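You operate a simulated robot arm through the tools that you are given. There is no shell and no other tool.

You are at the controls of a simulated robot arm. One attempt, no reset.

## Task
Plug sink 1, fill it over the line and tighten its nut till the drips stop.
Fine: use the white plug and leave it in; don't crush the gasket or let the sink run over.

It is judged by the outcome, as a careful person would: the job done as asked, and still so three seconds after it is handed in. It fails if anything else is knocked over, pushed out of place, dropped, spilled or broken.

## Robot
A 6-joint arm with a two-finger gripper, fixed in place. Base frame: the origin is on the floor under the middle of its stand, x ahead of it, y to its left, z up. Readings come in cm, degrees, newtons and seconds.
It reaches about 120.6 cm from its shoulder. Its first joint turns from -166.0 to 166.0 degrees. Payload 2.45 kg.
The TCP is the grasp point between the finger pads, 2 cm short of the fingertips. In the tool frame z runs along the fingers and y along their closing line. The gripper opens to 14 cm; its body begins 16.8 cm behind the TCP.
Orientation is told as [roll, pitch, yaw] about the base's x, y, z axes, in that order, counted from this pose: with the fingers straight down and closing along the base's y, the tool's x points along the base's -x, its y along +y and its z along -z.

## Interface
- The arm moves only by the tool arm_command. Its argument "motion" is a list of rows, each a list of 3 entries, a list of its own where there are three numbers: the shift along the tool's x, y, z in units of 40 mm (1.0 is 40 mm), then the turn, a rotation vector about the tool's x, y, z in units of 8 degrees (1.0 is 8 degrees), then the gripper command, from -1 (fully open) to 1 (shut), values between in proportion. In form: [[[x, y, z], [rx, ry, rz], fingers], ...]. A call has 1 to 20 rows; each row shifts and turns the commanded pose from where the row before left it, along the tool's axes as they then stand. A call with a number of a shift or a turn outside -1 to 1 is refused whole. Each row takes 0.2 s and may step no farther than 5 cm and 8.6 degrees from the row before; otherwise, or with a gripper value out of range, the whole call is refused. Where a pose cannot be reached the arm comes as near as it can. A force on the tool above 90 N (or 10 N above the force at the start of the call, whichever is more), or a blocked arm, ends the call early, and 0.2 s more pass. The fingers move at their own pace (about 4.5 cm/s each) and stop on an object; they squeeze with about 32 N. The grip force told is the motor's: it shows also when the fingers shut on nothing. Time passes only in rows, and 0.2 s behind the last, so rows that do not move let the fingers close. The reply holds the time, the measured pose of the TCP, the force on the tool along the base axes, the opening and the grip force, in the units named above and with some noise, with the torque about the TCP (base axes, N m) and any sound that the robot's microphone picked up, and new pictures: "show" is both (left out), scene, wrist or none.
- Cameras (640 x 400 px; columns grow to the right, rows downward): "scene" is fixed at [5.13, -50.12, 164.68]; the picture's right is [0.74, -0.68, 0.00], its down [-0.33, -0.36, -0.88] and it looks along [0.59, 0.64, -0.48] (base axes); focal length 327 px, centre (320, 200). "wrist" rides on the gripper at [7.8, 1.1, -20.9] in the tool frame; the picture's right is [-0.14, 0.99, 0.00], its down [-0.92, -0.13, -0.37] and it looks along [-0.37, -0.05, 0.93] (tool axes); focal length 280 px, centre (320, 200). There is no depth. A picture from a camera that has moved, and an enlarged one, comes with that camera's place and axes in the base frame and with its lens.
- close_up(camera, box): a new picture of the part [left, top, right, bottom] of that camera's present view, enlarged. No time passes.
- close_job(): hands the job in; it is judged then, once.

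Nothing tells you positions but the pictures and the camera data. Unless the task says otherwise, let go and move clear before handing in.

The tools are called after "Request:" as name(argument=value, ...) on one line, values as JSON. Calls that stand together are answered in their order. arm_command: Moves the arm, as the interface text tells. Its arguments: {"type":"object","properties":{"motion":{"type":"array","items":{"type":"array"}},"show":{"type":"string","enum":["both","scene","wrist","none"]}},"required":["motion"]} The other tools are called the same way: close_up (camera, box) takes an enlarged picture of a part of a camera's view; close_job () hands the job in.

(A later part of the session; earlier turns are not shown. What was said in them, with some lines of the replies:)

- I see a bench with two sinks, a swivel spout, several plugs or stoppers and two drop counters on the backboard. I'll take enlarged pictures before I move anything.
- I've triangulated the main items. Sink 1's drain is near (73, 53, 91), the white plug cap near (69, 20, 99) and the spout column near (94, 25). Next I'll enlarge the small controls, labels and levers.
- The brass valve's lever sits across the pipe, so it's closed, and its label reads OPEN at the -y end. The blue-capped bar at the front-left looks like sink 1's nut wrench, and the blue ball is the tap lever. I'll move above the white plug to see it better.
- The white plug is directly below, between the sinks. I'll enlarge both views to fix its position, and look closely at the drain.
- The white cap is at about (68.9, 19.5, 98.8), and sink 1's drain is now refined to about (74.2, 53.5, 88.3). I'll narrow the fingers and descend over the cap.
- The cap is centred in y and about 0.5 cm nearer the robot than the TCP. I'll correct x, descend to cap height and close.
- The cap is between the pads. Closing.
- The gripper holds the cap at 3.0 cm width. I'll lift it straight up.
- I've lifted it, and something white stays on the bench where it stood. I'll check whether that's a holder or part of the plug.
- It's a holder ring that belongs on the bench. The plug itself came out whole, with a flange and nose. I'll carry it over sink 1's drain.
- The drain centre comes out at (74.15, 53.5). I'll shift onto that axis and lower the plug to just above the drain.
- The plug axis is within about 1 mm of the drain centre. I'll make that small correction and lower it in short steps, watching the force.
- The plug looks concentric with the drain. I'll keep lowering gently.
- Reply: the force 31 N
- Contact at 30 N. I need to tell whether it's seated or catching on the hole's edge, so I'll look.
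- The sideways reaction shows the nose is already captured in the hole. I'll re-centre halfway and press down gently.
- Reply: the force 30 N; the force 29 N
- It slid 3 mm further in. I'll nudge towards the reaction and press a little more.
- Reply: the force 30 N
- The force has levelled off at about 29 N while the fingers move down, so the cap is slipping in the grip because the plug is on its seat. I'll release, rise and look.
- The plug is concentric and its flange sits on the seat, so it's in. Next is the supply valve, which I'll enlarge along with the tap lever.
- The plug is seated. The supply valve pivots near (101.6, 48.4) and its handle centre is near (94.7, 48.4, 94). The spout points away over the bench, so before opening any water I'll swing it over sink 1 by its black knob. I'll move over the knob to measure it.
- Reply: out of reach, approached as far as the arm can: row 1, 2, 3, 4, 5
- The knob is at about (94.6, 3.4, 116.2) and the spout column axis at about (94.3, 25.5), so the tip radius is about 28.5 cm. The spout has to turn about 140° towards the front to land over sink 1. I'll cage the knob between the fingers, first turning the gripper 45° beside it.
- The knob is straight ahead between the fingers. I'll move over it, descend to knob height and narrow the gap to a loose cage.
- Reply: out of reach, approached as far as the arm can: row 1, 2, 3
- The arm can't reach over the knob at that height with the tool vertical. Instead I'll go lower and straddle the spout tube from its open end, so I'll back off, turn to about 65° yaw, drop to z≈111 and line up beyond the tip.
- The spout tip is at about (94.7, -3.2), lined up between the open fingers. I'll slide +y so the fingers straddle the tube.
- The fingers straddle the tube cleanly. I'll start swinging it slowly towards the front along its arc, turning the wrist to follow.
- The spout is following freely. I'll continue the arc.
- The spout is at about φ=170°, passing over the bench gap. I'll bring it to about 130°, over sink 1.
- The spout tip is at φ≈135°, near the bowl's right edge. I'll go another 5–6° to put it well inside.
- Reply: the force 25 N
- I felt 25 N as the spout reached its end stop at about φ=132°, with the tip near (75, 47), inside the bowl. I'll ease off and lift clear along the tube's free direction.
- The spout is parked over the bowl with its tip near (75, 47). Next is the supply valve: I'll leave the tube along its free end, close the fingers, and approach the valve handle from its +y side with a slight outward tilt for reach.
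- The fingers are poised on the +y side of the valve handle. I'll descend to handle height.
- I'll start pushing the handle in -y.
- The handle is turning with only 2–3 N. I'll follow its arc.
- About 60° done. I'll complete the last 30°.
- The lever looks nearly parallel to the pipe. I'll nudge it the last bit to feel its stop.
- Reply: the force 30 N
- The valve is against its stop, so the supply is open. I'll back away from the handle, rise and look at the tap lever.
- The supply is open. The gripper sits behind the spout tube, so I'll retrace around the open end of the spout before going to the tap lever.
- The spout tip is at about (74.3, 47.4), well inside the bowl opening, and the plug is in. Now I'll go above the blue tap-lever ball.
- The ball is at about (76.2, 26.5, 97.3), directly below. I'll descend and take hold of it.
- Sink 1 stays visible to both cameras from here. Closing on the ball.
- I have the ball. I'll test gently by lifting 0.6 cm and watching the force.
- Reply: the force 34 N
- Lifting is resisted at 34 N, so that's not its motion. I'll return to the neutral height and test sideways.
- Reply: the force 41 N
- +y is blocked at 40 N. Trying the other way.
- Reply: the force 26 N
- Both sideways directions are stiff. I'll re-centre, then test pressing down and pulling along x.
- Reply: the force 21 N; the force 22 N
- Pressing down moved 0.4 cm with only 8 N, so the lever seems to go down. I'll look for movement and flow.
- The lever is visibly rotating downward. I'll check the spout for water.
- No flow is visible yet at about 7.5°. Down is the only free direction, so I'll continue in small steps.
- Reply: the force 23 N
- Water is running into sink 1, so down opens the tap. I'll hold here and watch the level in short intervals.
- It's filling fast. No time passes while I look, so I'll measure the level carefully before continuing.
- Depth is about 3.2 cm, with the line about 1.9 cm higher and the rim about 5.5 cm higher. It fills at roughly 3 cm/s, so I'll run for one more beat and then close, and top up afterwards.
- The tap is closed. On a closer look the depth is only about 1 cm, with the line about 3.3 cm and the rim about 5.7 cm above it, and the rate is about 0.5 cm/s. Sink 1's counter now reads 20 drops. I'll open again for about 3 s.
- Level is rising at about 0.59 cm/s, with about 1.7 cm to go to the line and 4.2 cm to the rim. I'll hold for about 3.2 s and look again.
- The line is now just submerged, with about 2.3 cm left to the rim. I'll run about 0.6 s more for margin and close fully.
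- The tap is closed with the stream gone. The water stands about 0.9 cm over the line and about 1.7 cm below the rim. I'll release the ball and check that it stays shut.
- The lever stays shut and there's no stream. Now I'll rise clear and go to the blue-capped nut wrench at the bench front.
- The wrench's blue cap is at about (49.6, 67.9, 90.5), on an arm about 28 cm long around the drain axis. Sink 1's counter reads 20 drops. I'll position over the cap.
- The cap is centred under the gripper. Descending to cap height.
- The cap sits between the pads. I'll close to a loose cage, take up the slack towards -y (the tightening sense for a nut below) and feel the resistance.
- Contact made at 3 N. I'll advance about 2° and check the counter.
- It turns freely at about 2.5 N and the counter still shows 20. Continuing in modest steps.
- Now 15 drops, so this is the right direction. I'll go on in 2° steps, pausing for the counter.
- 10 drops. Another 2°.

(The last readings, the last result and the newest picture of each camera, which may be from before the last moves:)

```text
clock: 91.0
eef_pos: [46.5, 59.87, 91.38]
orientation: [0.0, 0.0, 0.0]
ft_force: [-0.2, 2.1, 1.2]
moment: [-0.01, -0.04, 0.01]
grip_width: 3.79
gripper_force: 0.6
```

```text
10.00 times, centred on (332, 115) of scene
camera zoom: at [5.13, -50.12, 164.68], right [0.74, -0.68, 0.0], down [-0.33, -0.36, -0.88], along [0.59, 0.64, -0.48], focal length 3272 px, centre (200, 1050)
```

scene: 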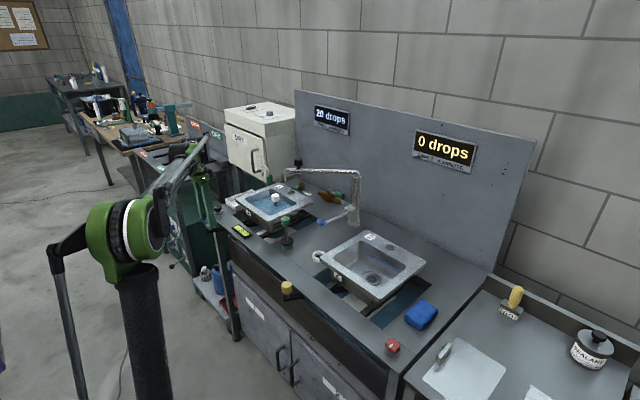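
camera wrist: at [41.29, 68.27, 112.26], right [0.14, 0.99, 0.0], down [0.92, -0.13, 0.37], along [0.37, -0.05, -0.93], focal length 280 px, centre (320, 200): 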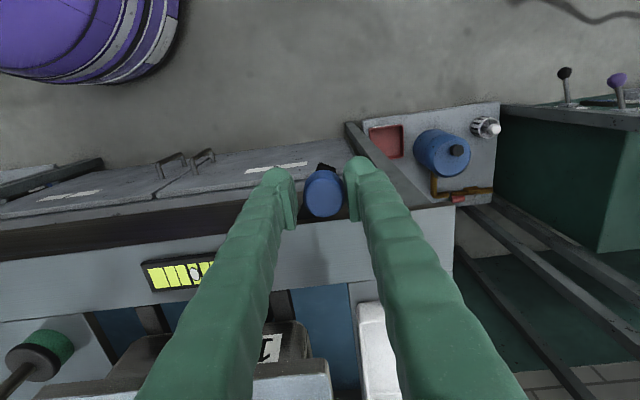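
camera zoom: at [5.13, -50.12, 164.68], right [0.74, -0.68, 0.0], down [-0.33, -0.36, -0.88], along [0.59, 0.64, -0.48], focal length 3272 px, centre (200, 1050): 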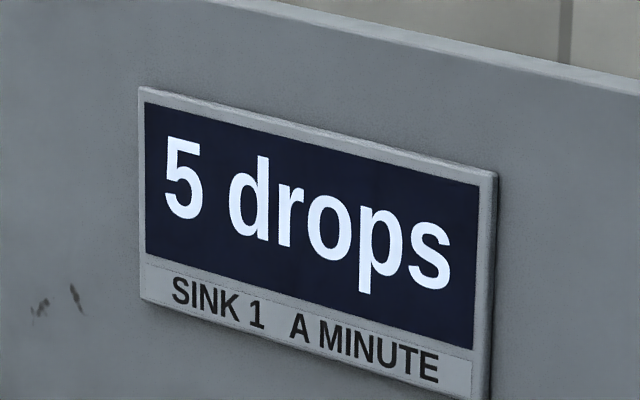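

5 drops. Transitions come about every 5.4°, so zero should be near another 4–5°. Smaller steps now.

Request:
arm_command(motion=[[[0.015, -0.08, 0], [0, 0, 0], 0.47], [[0.015, -0.08, 0], [0, 0, 0], 0.47], [[0.01, -0.04, 0], [0, 0, 0], 0.47], [[0, 0, 0], [0, 0, 0], 0.47], [[0, 0, 0], [0, 0, 0], 0.47]], show="none")

Request:
close_up(camera="scene", box=[310, 95, 354, 135])

Request:
close_up(camera="wrist", box=[240, 130, 400, 250])

```text
clock: 92.2
eef_pos: [46.32, 59.08, 91.2]
orientation: [0.0, 0.0, 0.0]
ft_force: [-0.7, 0.1, 1.1]
moment: [0.01, 0.02, 0.01]
grip_width: 3.73
gripper_force: 0.1
```

```text
10.00 times, centred on (332, 115) of scene
camera zoom: at [5.13, -50.12, 164.68], right [0.74, -0.68, 0.0], down [-0.33, -0.36, -0.88], along [0.59, 0.64, -0.48], focal length 3272 px, centre (200, 1050)
```

zoom: 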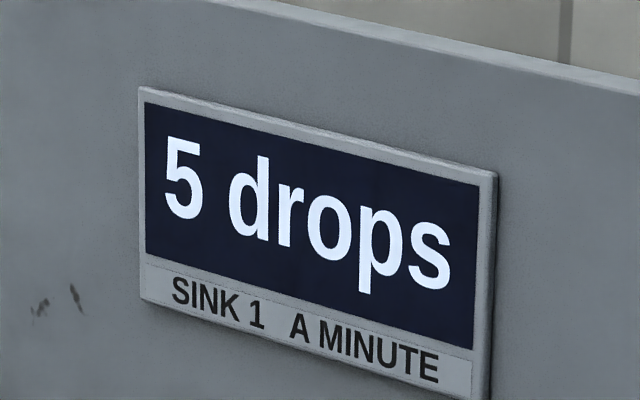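

```text
3.33 times, centred on (320, 190) of wrist
camera zoom: at [38.47, 60.23, 112.23], right [0.14, 0.99, 0.0], down [0.92, -0.13, 0.37], along [0.37, -0.05, -0.93], focal length 935 px, centre (320, 233)
```

zoom: 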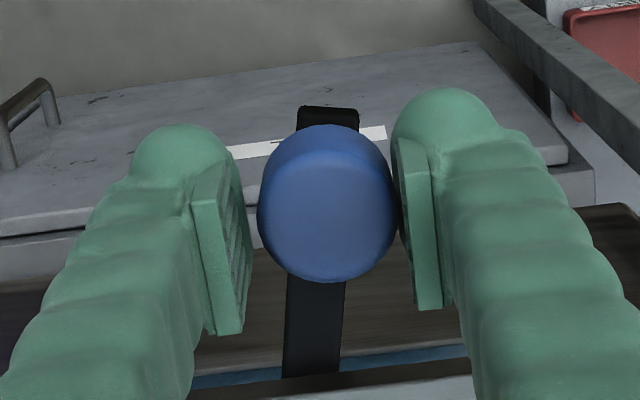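

Request:
arm_command(motion=[[[0.01, -0.06, 0], [0, 0, 0], 0.47], [[0.01, -0.065, 0], [0, 0, 0], 0.47], [[0, 0, 0], [0, 0, 0], 0.47], [[0, 0, 0], [0, 0, 0], 0.47]], show="none")

Request:
close_up(camera="scene", box=[310, 95, 354, 135])

```text
clock: 93.2
eef_pos: [46.21, 58.59, 91.36]
orientation: [0.1, -0.1, 0.0]
ft_force: [-0.5, 0.6, -0.2]
moment: [0.01, 0.01, 0.0]
grip_width: 3.7
gripper_force: 0.0
```

```text
10.00 times, centred on (332, 115) of scene
camera zoom: at [5.13, -50.12, 164.68], right [0.74, -0.68, 0.0], down [-0.33, -0.36, -0.88], along [0.59, 0.64, -0.48], focal length 3272 px, centre (200, 1050)
```

zoom: 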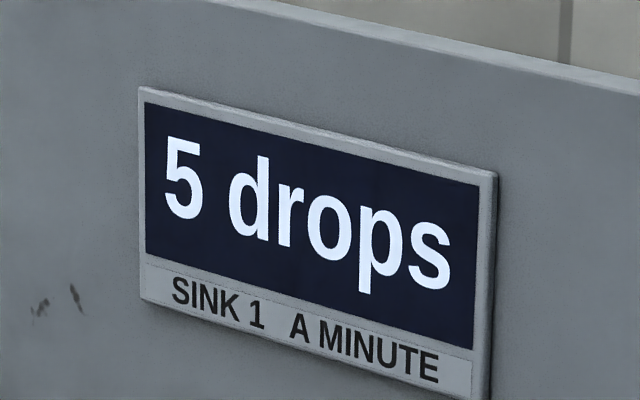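

Request:
arm_command(motion=[[[0.01, -0.065, 0], [0, 0, 0], 0.47], [[0.01, -0.065, 0], [0, 0, 0], 0.47], [[0, 0, 0], [0, 0, 0], 0.47], [[0, 0, 0], [0, 0, 0], 0.47]], show="none")

Request:
close_up(camera="scene", box=[310, 95, 354, 135])

```text
clock: 94.2
eef_pos: [46.06, 58.13, 91.28]
orientation: [-0.1, 0.0, 0.0]
ft_force: [-0.9, 1.1, 0.0]
moment: [0.03, 0.04, 0.02]
grip_width: 3.85
gripper_force: 0.6
```

```text
10.00 times, centred on (332, 115) of scene
camera zoom: at [5.13, -50.12, 164.68], right [0.74, -0.68, 0.0], down [-0.33, -0.36, -0.88], along [0.59, 0.64, -0.48], focal length 3272 px, centre (200, 1050)
```

zoom: 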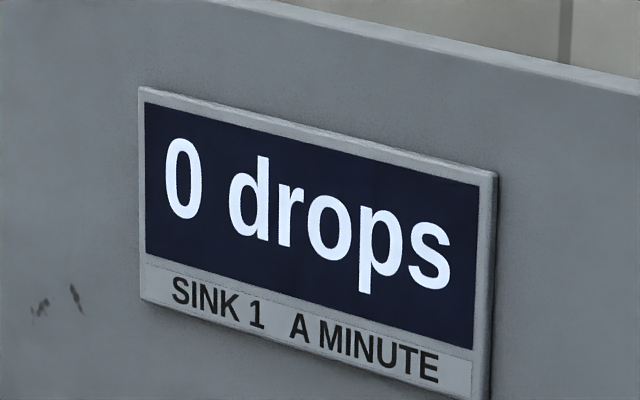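

0 drops. I'll add a hair more (under half a degree) so it isn't sitting on the threshold, then watch that it holds.

Request:
arm_command(motion=[[[0.003, -0.05, 0], [0, 0, 0], 0.47], [[0, 0, 0], [0, 0, 0], 0.47], [[0, 0, 0], [0, 0, 0], 0.47], [[0, 0, 0], [0, 0, 0], 0.47], [[0, 0, 0], [0, 0, 0], 0.47]], show="both")

Request:
close_up(camera="scene", box=[310, 95, 354, 135])

Request:
close_up(camera="wrist", box=[240, 130, 400, 250])

```text
clock: 95.4
eef_pos: [45.98, 57.83, 91.25]
orientation: [0.0, -0.1, 0.0]
ft_force: [-0.8, 4.4, -0.3]
moment: [0.0, 0.0, 0.02]
grip_width: 3.88
gripper_force: 1.8
camera wrist: at [38.26, 59.03, 112.23], right [0.14, 0.99, 0.0], down [0.92, -0.13, 0.37], along [0.37, -0.05, -0.93], focal length 280 px, centre (320, 200)
```

scene: 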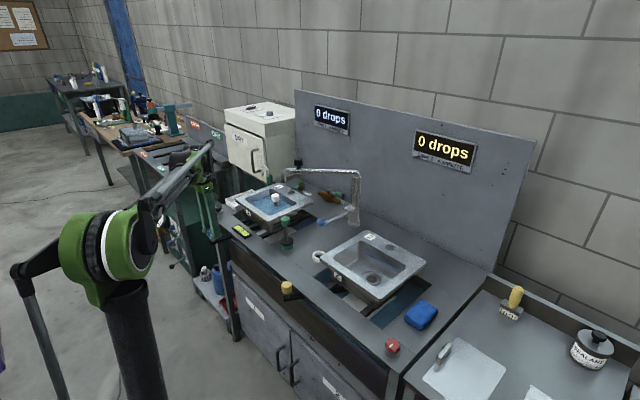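
wrist: 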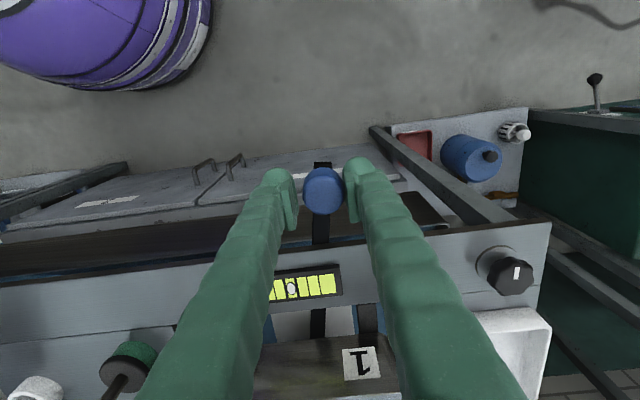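

```text
10.00 times, centred on (332, 115) of scene
camera zoom: at [5.13, -50.12, 164.68], right [0.74, -0.68, 0.0], down [-0.33, -0.36, -0.88], along [0.59, 0.64, -0.48], focal length 3272 px, centre (200, 1050)
```

zoom: 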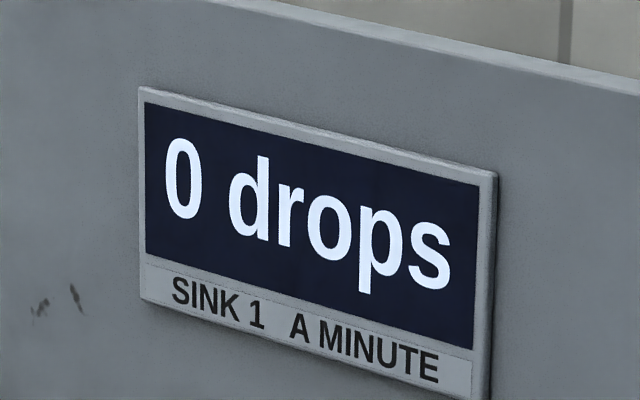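

```text
3.33 times, centred on (320, 190) of wrist
camera zoom: at [38.26, 59.03, 112.23], right [0.14, 0.99, 0.0], down [0.92, -0.13, 0.37], along [0.37, -0.05, -0.93], focal length 935 px, centre (320, 233)
```

zoom: 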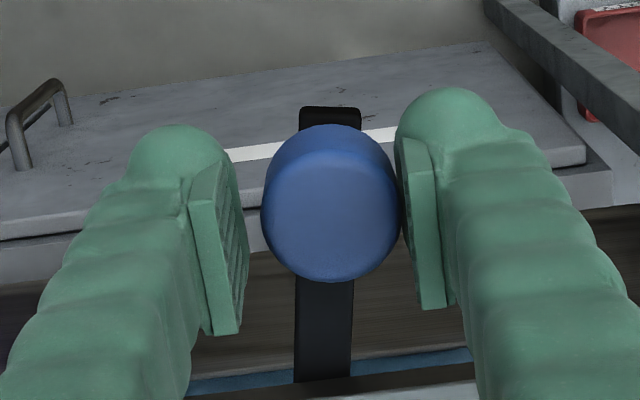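

It's steady at 0. I'll open the fingers, rise straight up and watch everything for a few seconds.

Request:
arm_command(motion=[[[0, 0, 0], [0, 0, 0], 0.2], [[0, 0, 0], [0, 0, 0], 0.0], [[0, 0, 0], [0, 0, 0], 0.0], [[0, 0, -0.5], [0, 0, 0], 0.0], [[0, 0, -0.8], [0, 0, 0], 0.0], [[0, 0, -1], [0, 0, 0], 0.0], [[0, 0, -1], [0, 0, 0], 0.0], [[0, 0, -1], [0, 0, 0], 0.0], [[0, 0, -1], [0, 0, 0], 0.0], [[0, 0, 0], [0, 0, 0], 0.0], [[0, 0, 0], [0, 0, 0], 0.0], [[0, 0, 0], [0, 0, 0], 0.0], [[0, 0, 0], [0, 0, 0], 0.0], [[0, 0, 0], [0, 0, 0], 0.0]], show="both")

Request:
close_up(camera="scene", box=[200, 165, 360, 265])

Request:
close_up(camera="scene", box=[290, 90, 450, 190])

Request:
close_up(camera="scene", box=[256, 190, 312, 225])

```text
clock: 98.4
eef_pos: [45.98, 57.77, 112.56]
orientation: [0.0, 0.0, 0.0]
ft_force: [-0.3, -0.3, 0.2]
moment: [0.01, 0.0, -0.01]
grip_width: 7.0
gripper_force: 0.0
camera wrist: at [38.26, 58.9, 133.53], right [0.14, 0.99, 0.0], down [0.92, -0.13, 0.37], along [0.37, -0.05, -0.93], focal length 280 px, centre (320, 200)
```

scene: 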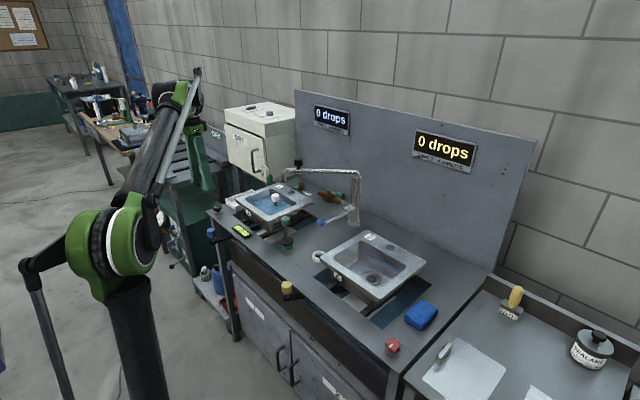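
wrist: 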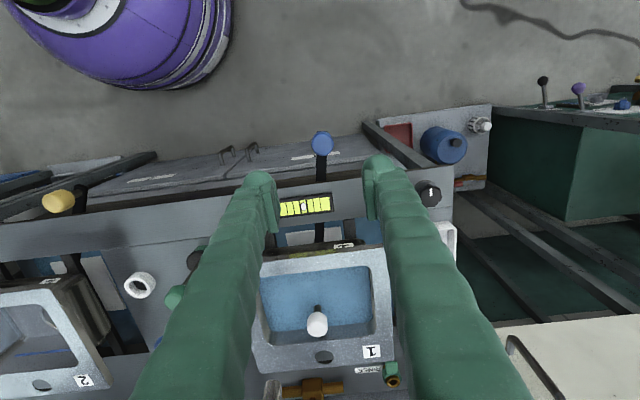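

```text
4.00 times, centred on (280, 215) of scene
camera zoom: at [5.13, -50.12, 164.68], right [0.74, -0.68, 0.0], down [-0.33, -0.36, -0.88], along [0.59, 0.64, -0.48], focal length 1309 px, centre (480, 140)
```

zoom: 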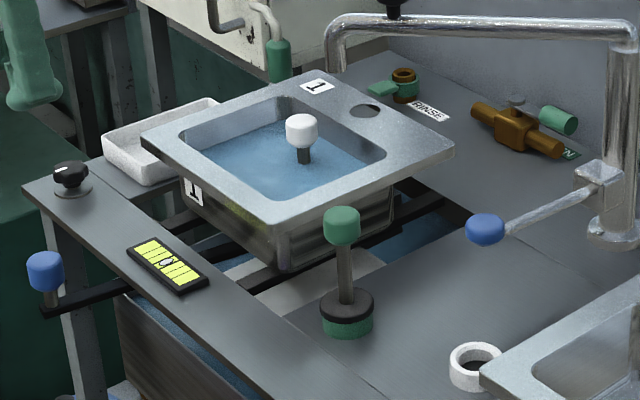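

```text
4.00 times, centred on (370, 140) of scene
camera zoom: at [5.13, -50.12, 164.68], right [0.74, -0.68, 0.0], down [-0.33, -0.36, -0.88], along [0.59, 0.64, -0.48], focal length 1309 px, centre (120, 440)
```

zoom: 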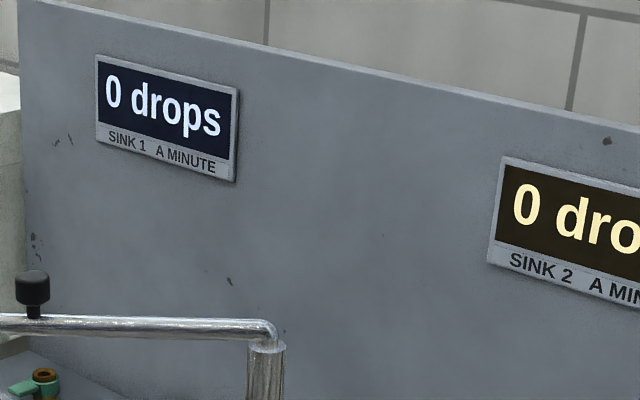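

```text
11.43 times, centred on (284, 208) of scene
camera zoom: at [5.13, -50.12, 164.68], right [0.74, -0.68, 0.0], down [-0.33, -0.36, -0.88], along [0.59, 0.64, -0.48], focal length 3739 px, centre (731, 114)
```

zoom: 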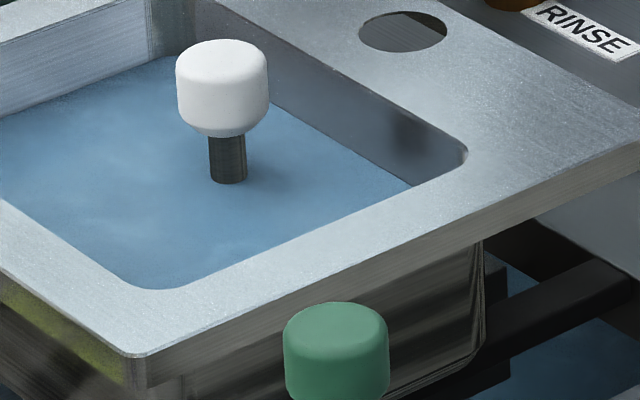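

Sink 1 reads 0 drops with the wrench released. The white plug is in place, the water is steady above the line and below the rim, and the tap is shut. The arm is clear, so I'm handing in.

Request:
close_job()

```text
The job is handed in.
```

The job is handed in. Sink 1 is plugged with the white plug, filled over the line, and its drip counter reads 0 drops a minute.

- **Plug:** the white plug is seated in sink 1's drain and left in. Its holder ring is still on the bench where it stood.
- **Water:** the level is about 0.9 cm above the blue line and about 1.7 cm below the rim by my estimate from the pictures. It had not moved in the last look before handing in, and the tap lever is shut.
- **Nut:** I turned the blue-capped wrench in small steps. The counter went from 20 to 15, 10, 5 and then 0. I stopped about half a degree past zero, and it stayed at 0 for about three seconds after I let go.
- **Left changed:** the supply valve at the back is now open, because filling needed it. The spout is parked over sink 1.

I noticed nothing knocked over or spilled. The drops that fell before tightening look to have landed on the white tray under the sink.
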